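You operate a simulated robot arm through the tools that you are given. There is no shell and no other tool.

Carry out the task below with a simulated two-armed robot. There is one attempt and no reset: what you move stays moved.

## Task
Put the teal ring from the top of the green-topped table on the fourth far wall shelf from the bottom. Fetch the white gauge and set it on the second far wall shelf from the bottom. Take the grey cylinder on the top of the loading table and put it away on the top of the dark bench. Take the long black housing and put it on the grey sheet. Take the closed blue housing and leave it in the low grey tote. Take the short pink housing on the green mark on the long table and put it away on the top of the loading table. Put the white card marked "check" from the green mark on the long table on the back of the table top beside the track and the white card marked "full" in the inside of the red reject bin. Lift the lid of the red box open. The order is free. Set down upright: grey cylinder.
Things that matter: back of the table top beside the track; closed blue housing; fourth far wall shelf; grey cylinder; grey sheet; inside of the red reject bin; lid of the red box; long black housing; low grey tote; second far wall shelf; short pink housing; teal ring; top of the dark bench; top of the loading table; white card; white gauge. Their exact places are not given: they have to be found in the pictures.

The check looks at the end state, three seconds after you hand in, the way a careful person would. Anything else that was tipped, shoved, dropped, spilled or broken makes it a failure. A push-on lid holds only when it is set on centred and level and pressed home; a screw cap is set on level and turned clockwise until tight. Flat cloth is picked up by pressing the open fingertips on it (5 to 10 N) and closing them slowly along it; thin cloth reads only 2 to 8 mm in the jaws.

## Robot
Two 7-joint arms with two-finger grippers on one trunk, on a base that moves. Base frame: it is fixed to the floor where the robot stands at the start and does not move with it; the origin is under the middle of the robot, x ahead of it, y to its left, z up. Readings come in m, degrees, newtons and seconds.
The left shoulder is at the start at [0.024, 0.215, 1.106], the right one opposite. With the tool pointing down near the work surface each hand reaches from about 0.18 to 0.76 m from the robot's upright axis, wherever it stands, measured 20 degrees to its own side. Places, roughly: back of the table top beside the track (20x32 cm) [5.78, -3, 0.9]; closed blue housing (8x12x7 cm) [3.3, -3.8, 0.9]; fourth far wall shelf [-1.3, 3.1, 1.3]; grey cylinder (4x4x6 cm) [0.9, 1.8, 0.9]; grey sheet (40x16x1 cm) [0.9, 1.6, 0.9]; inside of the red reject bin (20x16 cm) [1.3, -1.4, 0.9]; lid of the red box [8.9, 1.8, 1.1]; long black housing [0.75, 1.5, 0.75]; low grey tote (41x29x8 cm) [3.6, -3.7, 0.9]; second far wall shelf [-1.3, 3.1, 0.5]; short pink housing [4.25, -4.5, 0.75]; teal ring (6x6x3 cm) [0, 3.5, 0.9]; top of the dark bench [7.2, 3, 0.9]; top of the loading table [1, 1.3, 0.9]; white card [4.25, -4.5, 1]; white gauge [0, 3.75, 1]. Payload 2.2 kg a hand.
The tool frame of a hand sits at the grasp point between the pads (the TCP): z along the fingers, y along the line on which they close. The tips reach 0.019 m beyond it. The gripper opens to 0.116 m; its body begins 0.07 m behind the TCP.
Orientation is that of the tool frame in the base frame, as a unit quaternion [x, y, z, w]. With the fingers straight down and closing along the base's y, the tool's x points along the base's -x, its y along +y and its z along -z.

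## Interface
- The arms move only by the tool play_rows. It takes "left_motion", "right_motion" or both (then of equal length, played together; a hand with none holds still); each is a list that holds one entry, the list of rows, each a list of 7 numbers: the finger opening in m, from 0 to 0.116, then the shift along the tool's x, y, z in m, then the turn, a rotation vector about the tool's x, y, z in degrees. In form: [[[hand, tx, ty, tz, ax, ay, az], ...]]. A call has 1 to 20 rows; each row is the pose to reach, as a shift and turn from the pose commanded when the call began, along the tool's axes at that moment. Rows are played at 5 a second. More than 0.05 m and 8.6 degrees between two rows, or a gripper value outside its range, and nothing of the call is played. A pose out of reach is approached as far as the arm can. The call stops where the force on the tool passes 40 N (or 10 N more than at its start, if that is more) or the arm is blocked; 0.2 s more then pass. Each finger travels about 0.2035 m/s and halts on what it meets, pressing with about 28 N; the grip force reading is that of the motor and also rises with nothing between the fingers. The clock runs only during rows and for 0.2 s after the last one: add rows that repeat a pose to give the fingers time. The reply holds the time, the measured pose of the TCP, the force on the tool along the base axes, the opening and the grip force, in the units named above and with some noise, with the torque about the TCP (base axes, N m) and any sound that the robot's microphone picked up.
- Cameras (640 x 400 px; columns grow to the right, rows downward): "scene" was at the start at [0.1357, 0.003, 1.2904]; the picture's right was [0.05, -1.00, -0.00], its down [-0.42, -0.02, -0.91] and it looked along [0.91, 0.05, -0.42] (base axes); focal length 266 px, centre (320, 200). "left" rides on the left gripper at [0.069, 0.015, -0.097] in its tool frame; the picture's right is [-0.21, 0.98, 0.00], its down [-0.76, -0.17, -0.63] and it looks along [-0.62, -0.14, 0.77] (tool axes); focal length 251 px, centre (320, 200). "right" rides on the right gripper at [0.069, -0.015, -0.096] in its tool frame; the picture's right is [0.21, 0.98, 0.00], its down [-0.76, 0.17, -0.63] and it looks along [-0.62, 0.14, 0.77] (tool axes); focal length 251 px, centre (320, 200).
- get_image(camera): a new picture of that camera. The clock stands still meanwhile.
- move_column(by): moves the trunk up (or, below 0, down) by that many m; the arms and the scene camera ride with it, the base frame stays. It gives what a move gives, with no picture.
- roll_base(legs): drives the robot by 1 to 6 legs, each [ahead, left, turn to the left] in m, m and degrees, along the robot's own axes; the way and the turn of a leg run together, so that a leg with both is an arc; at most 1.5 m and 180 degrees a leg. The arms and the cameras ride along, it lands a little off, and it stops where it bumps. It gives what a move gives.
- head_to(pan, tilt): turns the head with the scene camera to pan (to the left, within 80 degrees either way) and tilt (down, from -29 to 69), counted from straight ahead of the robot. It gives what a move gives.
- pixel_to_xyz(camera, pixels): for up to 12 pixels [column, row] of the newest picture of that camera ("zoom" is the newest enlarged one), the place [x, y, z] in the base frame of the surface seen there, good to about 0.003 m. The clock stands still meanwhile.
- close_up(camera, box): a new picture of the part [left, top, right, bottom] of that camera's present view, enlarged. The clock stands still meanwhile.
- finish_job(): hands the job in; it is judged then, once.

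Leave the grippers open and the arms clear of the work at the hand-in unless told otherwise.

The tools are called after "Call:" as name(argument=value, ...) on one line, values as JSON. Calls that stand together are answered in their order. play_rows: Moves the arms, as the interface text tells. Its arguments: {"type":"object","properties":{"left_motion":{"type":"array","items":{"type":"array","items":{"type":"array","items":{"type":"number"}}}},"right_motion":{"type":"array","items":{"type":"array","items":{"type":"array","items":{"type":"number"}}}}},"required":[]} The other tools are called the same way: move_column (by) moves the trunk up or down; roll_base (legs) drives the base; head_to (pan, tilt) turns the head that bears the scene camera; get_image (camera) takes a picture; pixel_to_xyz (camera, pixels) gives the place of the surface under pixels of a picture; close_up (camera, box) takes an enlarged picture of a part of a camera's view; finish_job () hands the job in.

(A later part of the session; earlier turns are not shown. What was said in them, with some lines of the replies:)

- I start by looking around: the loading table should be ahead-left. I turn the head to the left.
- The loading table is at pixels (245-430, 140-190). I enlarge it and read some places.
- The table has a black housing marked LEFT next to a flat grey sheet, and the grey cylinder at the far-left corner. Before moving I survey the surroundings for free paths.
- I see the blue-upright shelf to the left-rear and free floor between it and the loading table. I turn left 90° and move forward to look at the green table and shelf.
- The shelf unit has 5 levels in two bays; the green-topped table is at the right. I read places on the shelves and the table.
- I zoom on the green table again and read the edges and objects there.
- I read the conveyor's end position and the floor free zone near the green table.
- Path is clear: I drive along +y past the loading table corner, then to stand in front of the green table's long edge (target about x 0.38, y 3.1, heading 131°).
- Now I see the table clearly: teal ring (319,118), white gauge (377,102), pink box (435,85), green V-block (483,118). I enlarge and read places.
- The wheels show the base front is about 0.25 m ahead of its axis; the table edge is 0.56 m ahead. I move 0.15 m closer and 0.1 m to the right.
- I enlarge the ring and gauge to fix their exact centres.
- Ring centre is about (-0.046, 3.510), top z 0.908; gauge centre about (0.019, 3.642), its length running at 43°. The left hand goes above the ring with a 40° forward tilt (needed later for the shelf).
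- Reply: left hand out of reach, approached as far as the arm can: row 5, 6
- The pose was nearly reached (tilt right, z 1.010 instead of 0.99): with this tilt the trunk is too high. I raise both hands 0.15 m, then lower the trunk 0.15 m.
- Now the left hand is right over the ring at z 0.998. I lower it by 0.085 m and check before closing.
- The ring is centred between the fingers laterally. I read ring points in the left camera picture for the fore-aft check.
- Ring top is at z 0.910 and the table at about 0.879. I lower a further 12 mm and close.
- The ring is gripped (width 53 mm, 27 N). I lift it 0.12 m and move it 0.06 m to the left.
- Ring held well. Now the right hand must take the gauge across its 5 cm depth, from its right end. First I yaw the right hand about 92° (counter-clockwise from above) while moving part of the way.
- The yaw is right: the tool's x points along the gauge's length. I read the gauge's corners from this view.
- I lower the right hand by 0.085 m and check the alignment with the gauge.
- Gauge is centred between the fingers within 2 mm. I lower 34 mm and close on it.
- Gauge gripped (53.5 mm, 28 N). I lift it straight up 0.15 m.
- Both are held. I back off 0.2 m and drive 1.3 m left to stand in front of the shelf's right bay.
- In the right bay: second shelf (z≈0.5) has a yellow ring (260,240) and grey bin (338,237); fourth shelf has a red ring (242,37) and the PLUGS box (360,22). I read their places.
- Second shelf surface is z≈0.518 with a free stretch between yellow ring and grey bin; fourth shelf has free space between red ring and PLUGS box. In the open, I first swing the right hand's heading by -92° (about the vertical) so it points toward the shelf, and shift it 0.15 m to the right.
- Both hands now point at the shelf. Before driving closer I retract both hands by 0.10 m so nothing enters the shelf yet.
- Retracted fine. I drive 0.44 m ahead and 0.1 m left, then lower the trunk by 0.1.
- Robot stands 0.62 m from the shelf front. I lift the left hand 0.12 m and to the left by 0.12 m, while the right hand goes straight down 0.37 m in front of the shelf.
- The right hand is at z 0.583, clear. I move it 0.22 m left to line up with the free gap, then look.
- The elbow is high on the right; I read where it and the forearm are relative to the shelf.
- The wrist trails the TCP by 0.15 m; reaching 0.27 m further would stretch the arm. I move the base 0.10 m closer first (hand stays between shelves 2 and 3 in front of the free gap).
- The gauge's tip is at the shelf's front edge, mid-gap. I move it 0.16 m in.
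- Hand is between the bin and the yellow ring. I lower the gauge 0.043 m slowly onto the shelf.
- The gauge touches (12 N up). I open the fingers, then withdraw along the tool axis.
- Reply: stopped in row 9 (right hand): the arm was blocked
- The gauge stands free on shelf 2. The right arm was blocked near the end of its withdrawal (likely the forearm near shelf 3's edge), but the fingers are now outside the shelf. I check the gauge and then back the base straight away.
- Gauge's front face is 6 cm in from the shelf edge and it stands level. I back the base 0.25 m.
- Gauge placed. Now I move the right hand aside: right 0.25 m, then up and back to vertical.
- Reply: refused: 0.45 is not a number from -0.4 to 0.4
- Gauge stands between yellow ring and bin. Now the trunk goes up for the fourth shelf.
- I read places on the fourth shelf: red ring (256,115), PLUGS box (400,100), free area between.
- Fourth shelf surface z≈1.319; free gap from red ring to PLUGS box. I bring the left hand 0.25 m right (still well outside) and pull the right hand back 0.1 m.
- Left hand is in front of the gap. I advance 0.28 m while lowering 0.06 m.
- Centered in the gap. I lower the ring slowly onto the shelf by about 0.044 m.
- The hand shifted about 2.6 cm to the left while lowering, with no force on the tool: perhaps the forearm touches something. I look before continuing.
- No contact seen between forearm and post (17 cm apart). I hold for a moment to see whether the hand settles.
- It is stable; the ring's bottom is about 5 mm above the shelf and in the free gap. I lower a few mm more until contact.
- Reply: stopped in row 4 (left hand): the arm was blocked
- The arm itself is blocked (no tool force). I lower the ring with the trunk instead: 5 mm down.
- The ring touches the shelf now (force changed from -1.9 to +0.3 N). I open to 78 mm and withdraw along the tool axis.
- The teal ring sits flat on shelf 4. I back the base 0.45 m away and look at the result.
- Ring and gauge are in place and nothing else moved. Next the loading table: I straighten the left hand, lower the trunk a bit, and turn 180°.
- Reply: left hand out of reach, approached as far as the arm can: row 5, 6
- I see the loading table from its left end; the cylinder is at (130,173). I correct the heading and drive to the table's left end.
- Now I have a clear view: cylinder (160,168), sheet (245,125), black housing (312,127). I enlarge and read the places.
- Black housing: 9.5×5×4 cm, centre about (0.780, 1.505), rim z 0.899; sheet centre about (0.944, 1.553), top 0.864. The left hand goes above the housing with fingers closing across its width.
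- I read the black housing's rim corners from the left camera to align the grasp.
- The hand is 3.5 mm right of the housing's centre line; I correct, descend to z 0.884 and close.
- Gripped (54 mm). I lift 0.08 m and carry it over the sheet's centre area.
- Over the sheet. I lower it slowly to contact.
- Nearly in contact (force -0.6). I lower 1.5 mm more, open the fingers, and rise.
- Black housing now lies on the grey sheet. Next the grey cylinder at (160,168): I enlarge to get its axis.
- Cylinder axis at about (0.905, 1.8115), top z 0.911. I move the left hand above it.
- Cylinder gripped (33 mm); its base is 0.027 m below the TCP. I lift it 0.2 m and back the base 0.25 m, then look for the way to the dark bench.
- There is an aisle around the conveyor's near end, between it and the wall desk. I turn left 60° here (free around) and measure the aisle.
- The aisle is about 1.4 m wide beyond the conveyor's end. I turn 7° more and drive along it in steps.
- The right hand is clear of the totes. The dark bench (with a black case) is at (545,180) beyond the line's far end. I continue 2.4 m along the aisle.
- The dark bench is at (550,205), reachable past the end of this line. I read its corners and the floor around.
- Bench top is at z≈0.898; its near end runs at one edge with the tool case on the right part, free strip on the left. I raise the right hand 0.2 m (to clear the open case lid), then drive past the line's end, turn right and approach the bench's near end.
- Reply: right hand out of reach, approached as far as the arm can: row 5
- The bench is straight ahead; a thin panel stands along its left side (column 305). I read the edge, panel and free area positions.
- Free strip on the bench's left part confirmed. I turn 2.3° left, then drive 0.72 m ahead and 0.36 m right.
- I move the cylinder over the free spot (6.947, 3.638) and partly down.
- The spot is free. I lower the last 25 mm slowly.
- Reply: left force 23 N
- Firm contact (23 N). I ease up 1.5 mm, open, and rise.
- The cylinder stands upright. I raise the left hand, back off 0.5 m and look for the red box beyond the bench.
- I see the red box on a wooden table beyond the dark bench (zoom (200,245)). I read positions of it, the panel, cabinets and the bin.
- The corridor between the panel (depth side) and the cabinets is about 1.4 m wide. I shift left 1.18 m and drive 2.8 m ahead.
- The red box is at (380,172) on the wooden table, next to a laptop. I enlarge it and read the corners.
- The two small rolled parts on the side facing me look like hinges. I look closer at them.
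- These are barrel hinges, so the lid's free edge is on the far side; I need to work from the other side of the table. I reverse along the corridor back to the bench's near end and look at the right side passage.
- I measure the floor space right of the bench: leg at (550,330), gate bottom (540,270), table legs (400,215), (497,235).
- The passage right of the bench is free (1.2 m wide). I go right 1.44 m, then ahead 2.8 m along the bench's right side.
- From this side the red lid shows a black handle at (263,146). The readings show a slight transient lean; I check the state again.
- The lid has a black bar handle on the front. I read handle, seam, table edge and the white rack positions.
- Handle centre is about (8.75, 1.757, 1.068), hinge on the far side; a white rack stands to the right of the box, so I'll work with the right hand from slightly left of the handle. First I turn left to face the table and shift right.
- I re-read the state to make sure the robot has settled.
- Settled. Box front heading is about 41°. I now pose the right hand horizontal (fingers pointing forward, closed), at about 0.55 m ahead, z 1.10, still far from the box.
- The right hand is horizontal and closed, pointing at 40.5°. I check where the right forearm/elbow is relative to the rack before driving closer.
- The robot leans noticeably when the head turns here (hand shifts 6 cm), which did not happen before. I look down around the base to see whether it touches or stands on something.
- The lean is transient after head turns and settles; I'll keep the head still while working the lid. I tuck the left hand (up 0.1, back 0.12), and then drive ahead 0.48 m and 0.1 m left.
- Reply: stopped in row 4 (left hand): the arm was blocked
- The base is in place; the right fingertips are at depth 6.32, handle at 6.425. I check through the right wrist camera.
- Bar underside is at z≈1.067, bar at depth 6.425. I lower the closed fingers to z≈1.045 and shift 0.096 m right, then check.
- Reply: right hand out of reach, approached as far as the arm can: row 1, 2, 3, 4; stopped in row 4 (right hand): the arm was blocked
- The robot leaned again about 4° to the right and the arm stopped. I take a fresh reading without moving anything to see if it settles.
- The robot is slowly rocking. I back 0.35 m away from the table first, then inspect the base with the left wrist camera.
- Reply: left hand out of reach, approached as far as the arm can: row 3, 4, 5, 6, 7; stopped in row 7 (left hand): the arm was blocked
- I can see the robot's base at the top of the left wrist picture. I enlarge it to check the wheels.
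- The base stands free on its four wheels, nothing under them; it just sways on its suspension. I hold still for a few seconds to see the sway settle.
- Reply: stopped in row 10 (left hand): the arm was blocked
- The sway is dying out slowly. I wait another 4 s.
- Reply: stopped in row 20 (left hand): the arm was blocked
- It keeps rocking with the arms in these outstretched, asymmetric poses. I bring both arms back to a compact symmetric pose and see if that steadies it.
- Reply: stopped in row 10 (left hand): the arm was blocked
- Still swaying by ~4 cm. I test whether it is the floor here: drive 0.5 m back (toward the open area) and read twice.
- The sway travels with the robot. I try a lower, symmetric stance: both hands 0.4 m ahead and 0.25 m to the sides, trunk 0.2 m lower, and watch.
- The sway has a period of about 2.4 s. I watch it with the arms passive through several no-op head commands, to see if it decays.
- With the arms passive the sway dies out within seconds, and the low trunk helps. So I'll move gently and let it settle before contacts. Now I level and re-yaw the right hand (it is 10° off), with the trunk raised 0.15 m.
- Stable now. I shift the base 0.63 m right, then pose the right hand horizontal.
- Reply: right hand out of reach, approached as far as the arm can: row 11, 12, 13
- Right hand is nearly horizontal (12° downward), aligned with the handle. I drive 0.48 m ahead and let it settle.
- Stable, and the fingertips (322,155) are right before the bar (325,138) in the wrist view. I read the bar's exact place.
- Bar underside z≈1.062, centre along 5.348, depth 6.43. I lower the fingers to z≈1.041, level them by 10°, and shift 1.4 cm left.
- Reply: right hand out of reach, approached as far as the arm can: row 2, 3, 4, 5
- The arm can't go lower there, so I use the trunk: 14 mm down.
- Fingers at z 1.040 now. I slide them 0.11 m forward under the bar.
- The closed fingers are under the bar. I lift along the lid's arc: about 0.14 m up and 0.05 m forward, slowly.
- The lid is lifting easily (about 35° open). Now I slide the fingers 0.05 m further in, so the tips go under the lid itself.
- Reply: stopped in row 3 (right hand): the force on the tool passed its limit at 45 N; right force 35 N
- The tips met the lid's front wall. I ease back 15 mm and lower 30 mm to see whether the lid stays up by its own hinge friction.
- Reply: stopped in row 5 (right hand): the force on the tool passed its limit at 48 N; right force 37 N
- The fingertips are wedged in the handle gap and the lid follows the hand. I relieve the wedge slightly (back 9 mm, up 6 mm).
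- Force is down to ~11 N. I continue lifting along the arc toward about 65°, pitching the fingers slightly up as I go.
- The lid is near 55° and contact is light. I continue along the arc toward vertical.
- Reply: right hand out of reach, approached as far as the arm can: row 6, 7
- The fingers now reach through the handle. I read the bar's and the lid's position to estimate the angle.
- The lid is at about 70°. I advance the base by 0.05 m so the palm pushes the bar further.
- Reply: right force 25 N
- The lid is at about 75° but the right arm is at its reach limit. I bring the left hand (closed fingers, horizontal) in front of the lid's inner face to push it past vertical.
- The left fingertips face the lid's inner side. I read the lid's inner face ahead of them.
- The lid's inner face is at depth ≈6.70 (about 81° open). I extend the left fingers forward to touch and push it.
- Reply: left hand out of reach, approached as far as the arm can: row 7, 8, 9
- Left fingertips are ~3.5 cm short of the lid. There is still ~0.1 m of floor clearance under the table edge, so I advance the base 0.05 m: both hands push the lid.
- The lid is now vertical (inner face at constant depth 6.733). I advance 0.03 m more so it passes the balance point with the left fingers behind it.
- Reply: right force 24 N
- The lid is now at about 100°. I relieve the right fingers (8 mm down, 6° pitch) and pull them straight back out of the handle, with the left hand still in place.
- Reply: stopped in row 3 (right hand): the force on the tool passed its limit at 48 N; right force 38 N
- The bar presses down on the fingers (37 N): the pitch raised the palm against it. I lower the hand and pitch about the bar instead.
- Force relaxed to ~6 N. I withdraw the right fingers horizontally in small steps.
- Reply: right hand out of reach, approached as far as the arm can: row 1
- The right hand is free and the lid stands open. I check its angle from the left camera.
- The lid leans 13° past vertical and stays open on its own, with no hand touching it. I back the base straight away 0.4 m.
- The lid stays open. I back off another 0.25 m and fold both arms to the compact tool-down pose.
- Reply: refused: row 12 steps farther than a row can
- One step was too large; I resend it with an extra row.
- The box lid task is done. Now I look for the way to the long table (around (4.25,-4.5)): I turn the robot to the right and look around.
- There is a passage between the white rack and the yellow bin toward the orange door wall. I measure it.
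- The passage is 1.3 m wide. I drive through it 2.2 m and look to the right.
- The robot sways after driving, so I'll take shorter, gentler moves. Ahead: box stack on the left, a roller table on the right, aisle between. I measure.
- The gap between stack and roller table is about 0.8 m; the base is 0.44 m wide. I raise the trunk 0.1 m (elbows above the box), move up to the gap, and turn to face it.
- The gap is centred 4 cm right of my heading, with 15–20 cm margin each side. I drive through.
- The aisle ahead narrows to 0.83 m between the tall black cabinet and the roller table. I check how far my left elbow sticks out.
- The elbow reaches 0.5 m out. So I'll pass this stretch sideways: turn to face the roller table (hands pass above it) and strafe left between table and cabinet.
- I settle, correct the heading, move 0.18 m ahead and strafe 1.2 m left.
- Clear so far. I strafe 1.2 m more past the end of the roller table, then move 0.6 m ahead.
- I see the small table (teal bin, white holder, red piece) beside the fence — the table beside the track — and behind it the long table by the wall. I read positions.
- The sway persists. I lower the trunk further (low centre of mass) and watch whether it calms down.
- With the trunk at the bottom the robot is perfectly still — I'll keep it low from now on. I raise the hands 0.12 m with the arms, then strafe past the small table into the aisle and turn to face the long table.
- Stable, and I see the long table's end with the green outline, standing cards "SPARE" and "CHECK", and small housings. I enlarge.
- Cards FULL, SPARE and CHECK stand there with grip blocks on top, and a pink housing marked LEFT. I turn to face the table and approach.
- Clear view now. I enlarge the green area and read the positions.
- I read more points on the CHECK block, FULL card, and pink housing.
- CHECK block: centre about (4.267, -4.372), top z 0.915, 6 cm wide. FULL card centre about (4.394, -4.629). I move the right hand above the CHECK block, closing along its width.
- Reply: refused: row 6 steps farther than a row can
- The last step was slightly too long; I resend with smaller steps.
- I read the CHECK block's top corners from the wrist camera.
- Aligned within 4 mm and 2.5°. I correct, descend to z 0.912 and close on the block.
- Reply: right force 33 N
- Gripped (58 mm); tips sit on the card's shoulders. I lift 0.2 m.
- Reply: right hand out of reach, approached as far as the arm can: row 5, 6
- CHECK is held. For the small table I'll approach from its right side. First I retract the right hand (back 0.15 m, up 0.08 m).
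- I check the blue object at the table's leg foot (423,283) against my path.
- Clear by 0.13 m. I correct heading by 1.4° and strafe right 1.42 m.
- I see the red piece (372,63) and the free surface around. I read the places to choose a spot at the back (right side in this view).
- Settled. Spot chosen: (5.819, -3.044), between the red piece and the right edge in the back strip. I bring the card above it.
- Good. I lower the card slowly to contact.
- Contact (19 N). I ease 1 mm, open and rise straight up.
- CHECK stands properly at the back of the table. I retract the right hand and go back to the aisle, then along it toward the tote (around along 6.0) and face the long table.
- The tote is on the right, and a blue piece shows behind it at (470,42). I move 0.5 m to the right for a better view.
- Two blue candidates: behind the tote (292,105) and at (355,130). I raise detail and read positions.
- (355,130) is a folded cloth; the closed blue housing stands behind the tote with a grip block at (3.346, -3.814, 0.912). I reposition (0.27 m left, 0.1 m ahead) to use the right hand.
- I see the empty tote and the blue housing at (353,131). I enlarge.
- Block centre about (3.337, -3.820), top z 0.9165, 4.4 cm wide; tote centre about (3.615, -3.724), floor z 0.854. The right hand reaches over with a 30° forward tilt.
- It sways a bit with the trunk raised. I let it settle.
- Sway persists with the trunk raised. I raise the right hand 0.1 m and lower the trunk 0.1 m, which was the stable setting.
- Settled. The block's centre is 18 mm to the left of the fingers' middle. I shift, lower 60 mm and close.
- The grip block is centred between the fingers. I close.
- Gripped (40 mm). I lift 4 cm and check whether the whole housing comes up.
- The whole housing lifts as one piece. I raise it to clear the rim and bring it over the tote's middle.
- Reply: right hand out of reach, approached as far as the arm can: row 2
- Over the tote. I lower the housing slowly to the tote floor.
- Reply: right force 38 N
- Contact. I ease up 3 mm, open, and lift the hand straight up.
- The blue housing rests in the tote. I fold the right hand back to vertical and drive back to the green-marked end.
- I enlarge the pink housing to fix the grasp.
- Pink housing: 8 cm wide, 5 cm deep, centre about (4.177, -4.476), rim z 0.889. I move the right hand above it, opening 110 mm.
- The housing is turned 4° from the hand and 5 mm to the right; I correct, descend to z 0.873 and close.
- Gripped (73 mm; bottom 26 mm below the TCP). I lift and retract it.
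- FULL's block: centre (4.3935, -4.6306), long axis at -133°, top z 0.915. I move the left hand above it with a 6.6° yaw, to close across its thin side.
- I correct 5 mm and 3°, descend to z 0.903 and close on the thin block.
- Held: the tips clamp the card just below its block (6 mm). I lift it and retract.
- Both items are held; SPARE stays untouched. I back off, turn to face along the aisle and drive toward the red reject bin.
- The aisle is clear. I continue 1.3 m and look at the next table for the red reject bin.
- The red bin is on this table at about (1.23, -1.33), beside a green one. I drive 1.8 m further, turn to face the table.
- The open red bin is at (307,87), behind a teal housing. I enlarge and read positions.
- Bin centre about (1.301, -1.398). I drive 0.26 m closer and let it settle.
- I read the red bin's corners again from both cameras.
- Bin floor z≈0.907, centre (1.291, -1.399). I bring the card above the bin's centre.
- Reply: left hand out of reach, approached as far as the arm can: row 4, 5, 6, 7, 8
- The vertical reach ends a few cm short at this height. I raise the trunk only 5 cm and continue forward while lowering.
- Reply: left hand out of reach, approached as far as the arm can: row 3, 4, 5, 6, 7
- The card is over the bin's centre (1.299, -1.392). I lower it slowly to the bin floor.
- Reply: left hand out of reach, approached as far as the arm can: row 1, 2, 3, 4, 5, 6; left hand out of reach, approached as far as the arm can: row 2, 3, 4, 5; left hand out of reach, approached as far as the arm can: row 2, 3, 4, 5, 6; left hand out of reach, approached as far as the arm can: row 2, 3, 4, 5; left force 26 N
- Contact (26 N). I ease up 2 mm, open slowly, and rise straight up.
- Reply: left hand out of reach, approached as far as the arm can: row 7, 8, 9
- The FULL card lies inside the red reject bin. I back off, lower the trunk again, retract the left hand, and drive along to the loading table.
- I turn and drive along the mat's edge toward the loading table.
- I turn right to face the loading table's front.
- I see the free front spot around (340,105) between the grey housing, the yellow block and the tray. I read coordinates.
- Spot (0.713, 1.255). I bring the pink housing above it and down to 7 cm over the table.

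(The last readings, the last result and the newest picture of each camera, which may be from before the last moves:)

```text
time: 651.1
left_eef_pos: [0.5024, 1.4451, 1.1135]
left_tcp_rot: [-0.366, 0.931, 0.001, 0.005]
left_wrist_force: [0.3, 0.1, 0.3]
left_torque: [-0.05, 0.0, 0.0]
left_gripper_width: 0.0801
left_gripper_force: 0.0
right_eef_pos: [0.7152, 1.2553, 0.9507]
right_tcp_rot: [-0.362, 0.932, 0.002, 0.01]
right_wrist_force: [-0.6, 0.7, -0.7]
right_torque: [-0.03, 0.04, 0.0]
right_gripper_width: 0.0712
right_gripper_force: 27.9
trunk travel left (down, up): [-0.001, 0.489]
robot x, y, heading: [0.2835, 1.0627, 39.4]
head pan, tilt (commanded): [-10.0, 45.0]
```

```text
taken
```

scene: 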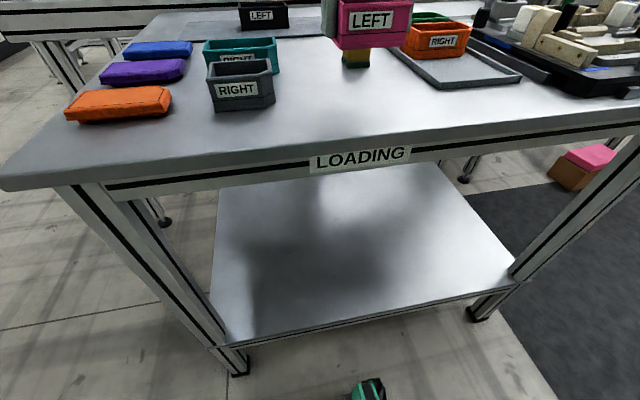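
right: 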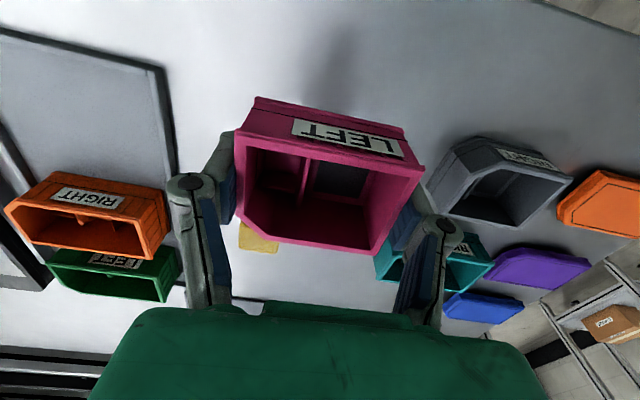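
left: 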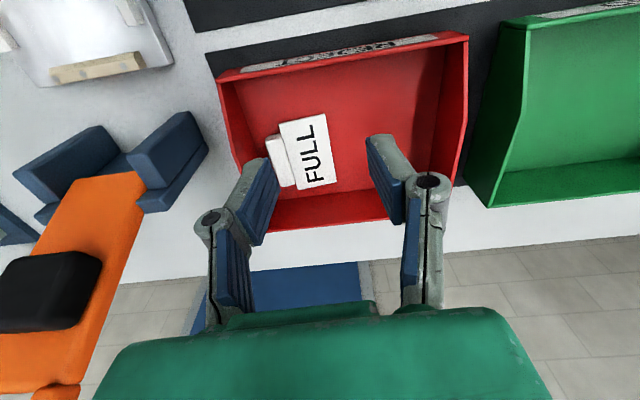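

Call:
play_rows(right_motion=[[[0.055, 0, 0, 0.03, 0, 0, 0], [0.055, 0, 0, 0.05, 0, 0, 0], [0.055, 0, 0, 0.058, 0, 0, 0], [0.055, 0, 0, 0.062, 0, 0, 0], [0.055, 0, 0, 0.065, 0, 0, 0], [0.055, 0, 0, 0.067, 0, 0, 0], [0.055, 0, 0, 0.067, 0, 0, 0]]])

```text
time: 652.7
left_eef_pos: [0.4996, 1.4466, 1.114]
left_tcp_rot: [-0.365, 0.931, 0.001, 0.006]
left_wrist_force: [-0.2, 0.3, -0.3]
left_torque: [-0.01, 0.03, -0.02]
left_gripper_width: 0.0799
left_gripper_force: 0.1
right_eef_pos: [0.7162, 1.2578, 0.8846]
right_tcp_rot: [-0.362, 0.932, 0.002, 0.013]
right_wrist_force: [5.7, 3.5, 27.8]
right_torque: [-0.25, 0.26, 0.0]
right_gripper_width: 0.0727
right_gripper_force: 28.2
trunk travel left (down, up): [-0.001, 0.489]
robot x, y, heading: [0.2903, 1.0607, 39.6]
head pan, tilt (commanded): [-10.0, 45.0]
```

Contact (28 N). I ease up 2 mm, open slowly, and rise.

Call:
play_rows(right_motion=[[[0.055, 0, 0, -0.0015, 0, 0, 0], [0.055, 0, 0, -0.002, 0, 0, 0], [0.078, 0, 0, -0.002, 0, 0, 0], [0.088, 0, 0, -0.002, 0, 0, 0], [0.1, 0, 0, -0.002, 0, 0, 0], [0.1, 0, 0, -0.002, 0, 0, 0], [0.1, 0, 0, -0.03, 0, 0, 0], [0.1, 0, 0, -0.07, 0, 0, 0], [0.1, 0, 0, -0.11, 0, 0, 0], [0.1, 0.03, 0, -0.15, 0, 0, 0], [0.1, 0.07, 0, -0.18, 0, 0, 0]]])

Call:
get_image(camera="scene")

Call:
get_image(camera="right")

```text
time: 655.1
left_eef_pos: [0.5019, 1.4442, 1.1136]
left_tcp_rot: [-0.366, 0.931, 0.003, 0.006]
left_wrist_force: [0.8, -0.3, -0.3]
left_torque: [0.02, -0.02, -0.04]
left_gripper_width: 0.08
left_gripper_force: 0.0
right_eef_pos: [0.6666, 1.2079, 1.0607]
right_tcp_rot: [-0.361, 0.932, 0.003, 0.01]
right_wrist_force: [0.7, 0.5, -0.6]
right_torque: [-0.01, 0.0, 0.02]
right_gripper_width: 0.0998
right_gripper_force: 0.1
trunk travel left (down, up): [-0.001, 0.489]
robot x, y, heading: [0.2877, 1.0641, 39.5]
head pan, tilt (commanded): [-10.0, 45.0]
```

```text
taken
```

scene: 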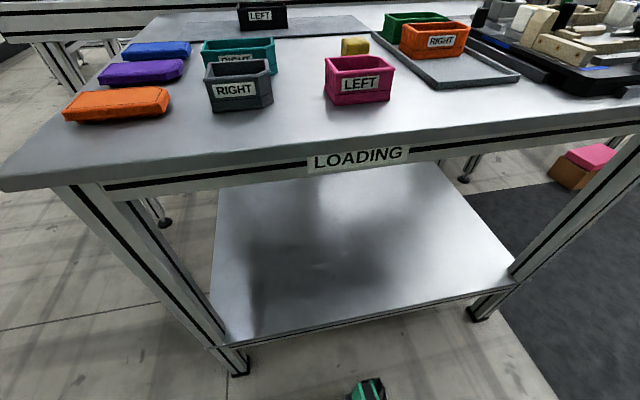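

```text
taken
```

right: 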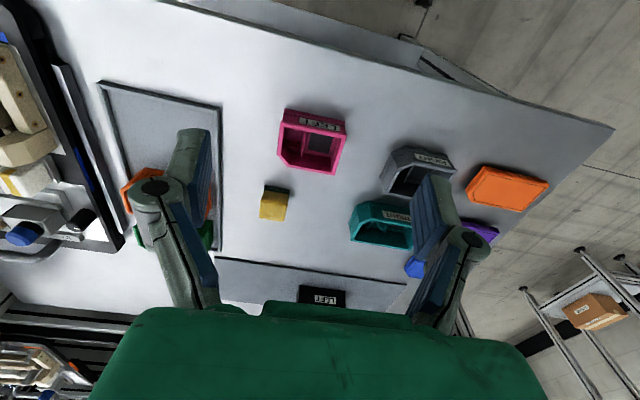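

The pink housing stands on the loading table. I back off with open grippers and take a last look at the table and the wall shelf.

Call:
roll_base(legs=[[-0.35, 0, 0]])

Call:
play_rows(left_motion=[[[0.09, 0, 0, 0, 0, 0, 0], [0.1, 0, 0, 0, 0, 0, 0], [0.1, 0, 0, 0, 0, 0, 0]]])

Call:
head_to(pan=75, tilt=10)

Call:
get_image(camera="scene")

Call:
head_to(pan=0, tilt=30)

Call:
get_image(camera="scene")

```text
time: 657.4
left_eef_pos: [0.2381, 1.2258, 1.1142]
left_tcp_rot: [-0.362, 0.932, 0.001, 0.006]
left_wrist_force: [-0.2, -0.3, 0.9]
left_torque: [0.06, -0.02, 0.03]
left_gripper_width: 0.0801
left_gripper_force: 0.1
right_eef_pos: [0.3993, 0.9904, 1.0612]
right_tcp_rot: [-0.358, 0.934, 0.003, 0.01]
right_wrist_force: [0.1, -0.3, 0.5]
right_torque: [-0.02, 0.01, -0.01]
right_gripper_width: 0.1001
right_gripper_force: 0.1
trunk travel left (down, up): [-0.001, 0.489]
robot x, y, heading: [0.018, 0.8466, 39.2]
head pan, tilt (commanded): [-10.0, 45.0]
```

```text
time: 658.2
left_eef_pos: [0.2372, 1.226, 1.1146]
left_tcp_rot: [-0.362, 0.932, 0.002, 0.006]
left_wrist_force: [-0.1, 0.1, 0.0]
left_torque: [-0.03, 0.02, 0.04]
left_gripper_width: 0.1
left_gripper_force: 0.1
right_eef_pos: [0.3998, 0.9876, 1.0604]
right_tcp_rot: [-0.358, 0.933, 0.002, 0.011]
right_wrist_force: [-0.9, 0.0, -0.7]
right_torque: [-0.01, 0.02, 0.02]
right_gripper_width: 0.0998
right_gripper_force: 0.1
trunk travel left (down, up): [-0.001, 0.489]
robot x, y, heading: [0.0217, 0.8478, 39.3]
head pan, tilt (commanded): [-10.0, 45.0]
```

```text
time: 659.8
left_eef_pos: [0.2371, 1.2247, 1.1142]
left_tcp_rot: [-0.361, 0.932, 0.001, 0.006]
left_wrist_force: [-0.3, 0.0, -0.1]
left_torque: [0.02, -0.04, 0.03]
left_gripper_width: 0.0999
left_gripper_force: 0.0
right_eef_pos: [0.3982, 0.9884, 1.0598]
right_tcp_rot: [-0.358, 0.934, 0.003, 0.011]
right_wrist_force: [0.3, 0.3, 0.1]
right_torque: [0.01, 0.04, -0.01]
right_gripper_width: 0.1
right_gripper_force: 0.1
trunk travel left (down, up): [-0.001, 0.489]
robot x, y, heading: [0.0226, 0.8469, 39.3]
head pan, tilt (commanded): [75.0, 10.0]
```

```text
taken
```

scene: 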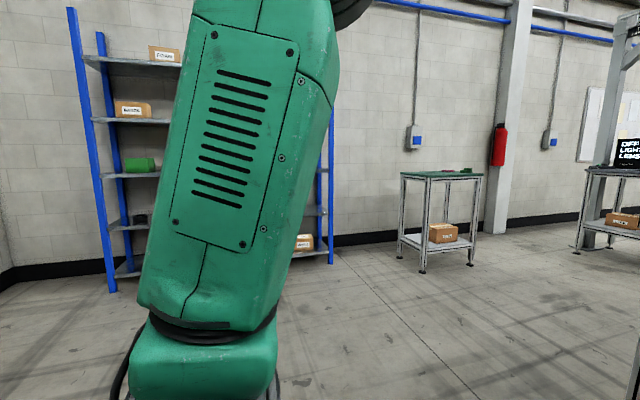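

```text
time: 661.2
left_eef_pos: [0.2384, 1.2265, 1.1149]
left_tcp_rot: [-0.362, 0.932, 0.002, 0.005]
left_wrist_force: [-0.1, -0.3, -0.3]
left_torque: [0.0, 0.0, 0.01]
left_gripper_width: 0.1001
left_gripper_force: 0.1
right_eef_pos: [0.3985, 0.988, 1.0604]
right_tcp_rot: [-0.358, 0.934, 0.002, 0.011]
right_wrist_force: [-0.1, 0.5, 0.6]
right_torque: [-0.02, 0.0, -0.02]
right_gripper_width: 0.1
right_gripper_force: 0.1
trunk travel left (down, up): [-0.001, 0.489]
robot x, y, heading: [0.0223, 0.8447, 39.0]
head pan, tilt (commanded): [0.0, 30.0]
```

```text
taken
```

scene: 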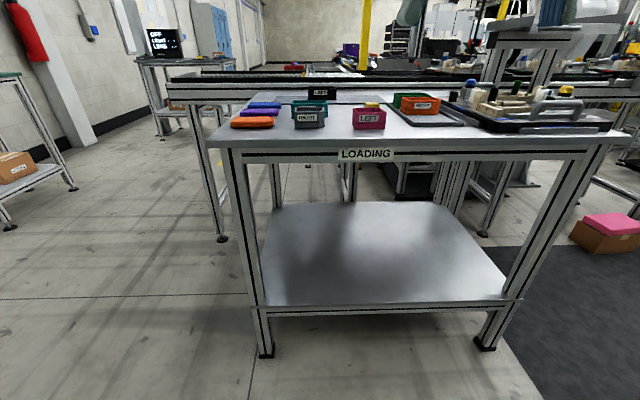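

I turn 40° left to verify the shelf once more.

Call:
roll_base(legs=[[0, 0, 55]])

Call:
head_to(pan=25, tilt=8)

Call:
close_up(camera="scene", box=[180, 60, 500, 280])

```text
time: 664.1
left_eef_pos: [-0.1624, 1.242, 1.1141]
left_tcp_rot: [0.749, -0.663, -0.004, -0.004]
left_wrist_force: [0.1, -0.2, -0.1]
left_torque: [-0.02, -0.02, 0.02]
left_gripper_width: 0.1003
left_gripper_force: 0.1
right_eef_pos: [0.1238, 1.2359, 1.0607]
right_tcp_rot: [0.746, -0.666, -0.007, -0.009]
right_wrist_force: [-0.5, 0.0, 0.4]
right_torque: [-0.01, 0.02, 0.02]
right_gripper_width: 0.1
right_gripper_force: 0.0
trunk travel left (down, up): [-0.001, 0.489]
robot x, y, heading: [0.0228, 0.843, 94.1]
head pan, tilt (commanded): [0.0, 30.0]
```

```text
time: 665.0
left_eef_pos: [-0.1624, 1.239, 1.1148]
left_tcp_rot: [0.749, -0.663, -0.004, -0.005]
left_wrist_force: [0.2, 0.5, 0.0]
left_torque: [0.01, 0.0, 0.02]
left_gripper_width: 0.1
left_gripper_force: 0.1
right_eef_pos: [0.1244, 1.2335, 1.0619]
right_tcp_rot: [0.746, -0.666, -0.008, -0.01]
right_wrist_force: [0.5, 0.7, 0.7]
right_torque: [-0.01, -0.02, -0.03]
right_gripper_width: 0.1002
right_gripper_force: 0.1
trunk travel left (down, up): [-0.001, 0.489]
robot x, y, heading: [0.0201, 0.8467, 93.7]
head pan, tilt (commanded): [25.0, 8.0]
```

```text
1.82 times, centred on (340, 170) of scene
```

zoom: 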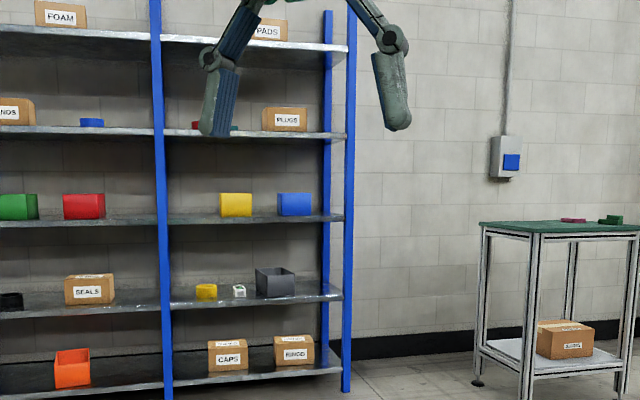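

Gauge is on shelf 2 and a bit of the teal ring shows on shelf 4 behind my fingertip; everything else is untouched. Grippers are open and the arms clear, so I hand in.

Call:
finish_job()

```text
The job is handed in.
```

The job is handed in. All nine parts were carried out; three of them carry some uncertainty, listed below.

| Item | Result |
|---|---|
| Teal ring | Flat on the fourth far wall shelf from the bottom, between the red ring and the PLUGS box |
| White gauge | Upright on the second far wall shelf from the bottom, between the yellow ring and the grey bin |
| Grey cylinder | Upright on the dark bench, left of the open tool case |
| Long black housing | On the grey sheet |
| Closed blue housing | In the low grey tote |
| Short pink housing | On the loading table, at the front |
| "check" card | Standing at the back of the table top beside the track, next to the red piece |
| "full" card | Inside the red reject bin, but it fell over on release and lies flat |
| Red box lid | Open, about 13° past vertical, staying up by itself |

- **"full" card:** you asked for only the cylinder to be upright, so I left the card lying down. It is fully inside the bin.
- **Red box lid:** I last saw it open when I drove away and did not go back to check it. Lifting it took up to about 48 N of hand force, and I saw no sign that the box or table had moved.
- **Possible shelf contact:** the right arm was blocked once while leaving the second shelf. Nothing on the shelves looked moved afterwards.

In the last picture the ring was mostly hidden behind a fingertip, with only a sliver showing. It was clearly in place when I backed away from the shelf earlier. The grippers are open and the arms are clear of the work.
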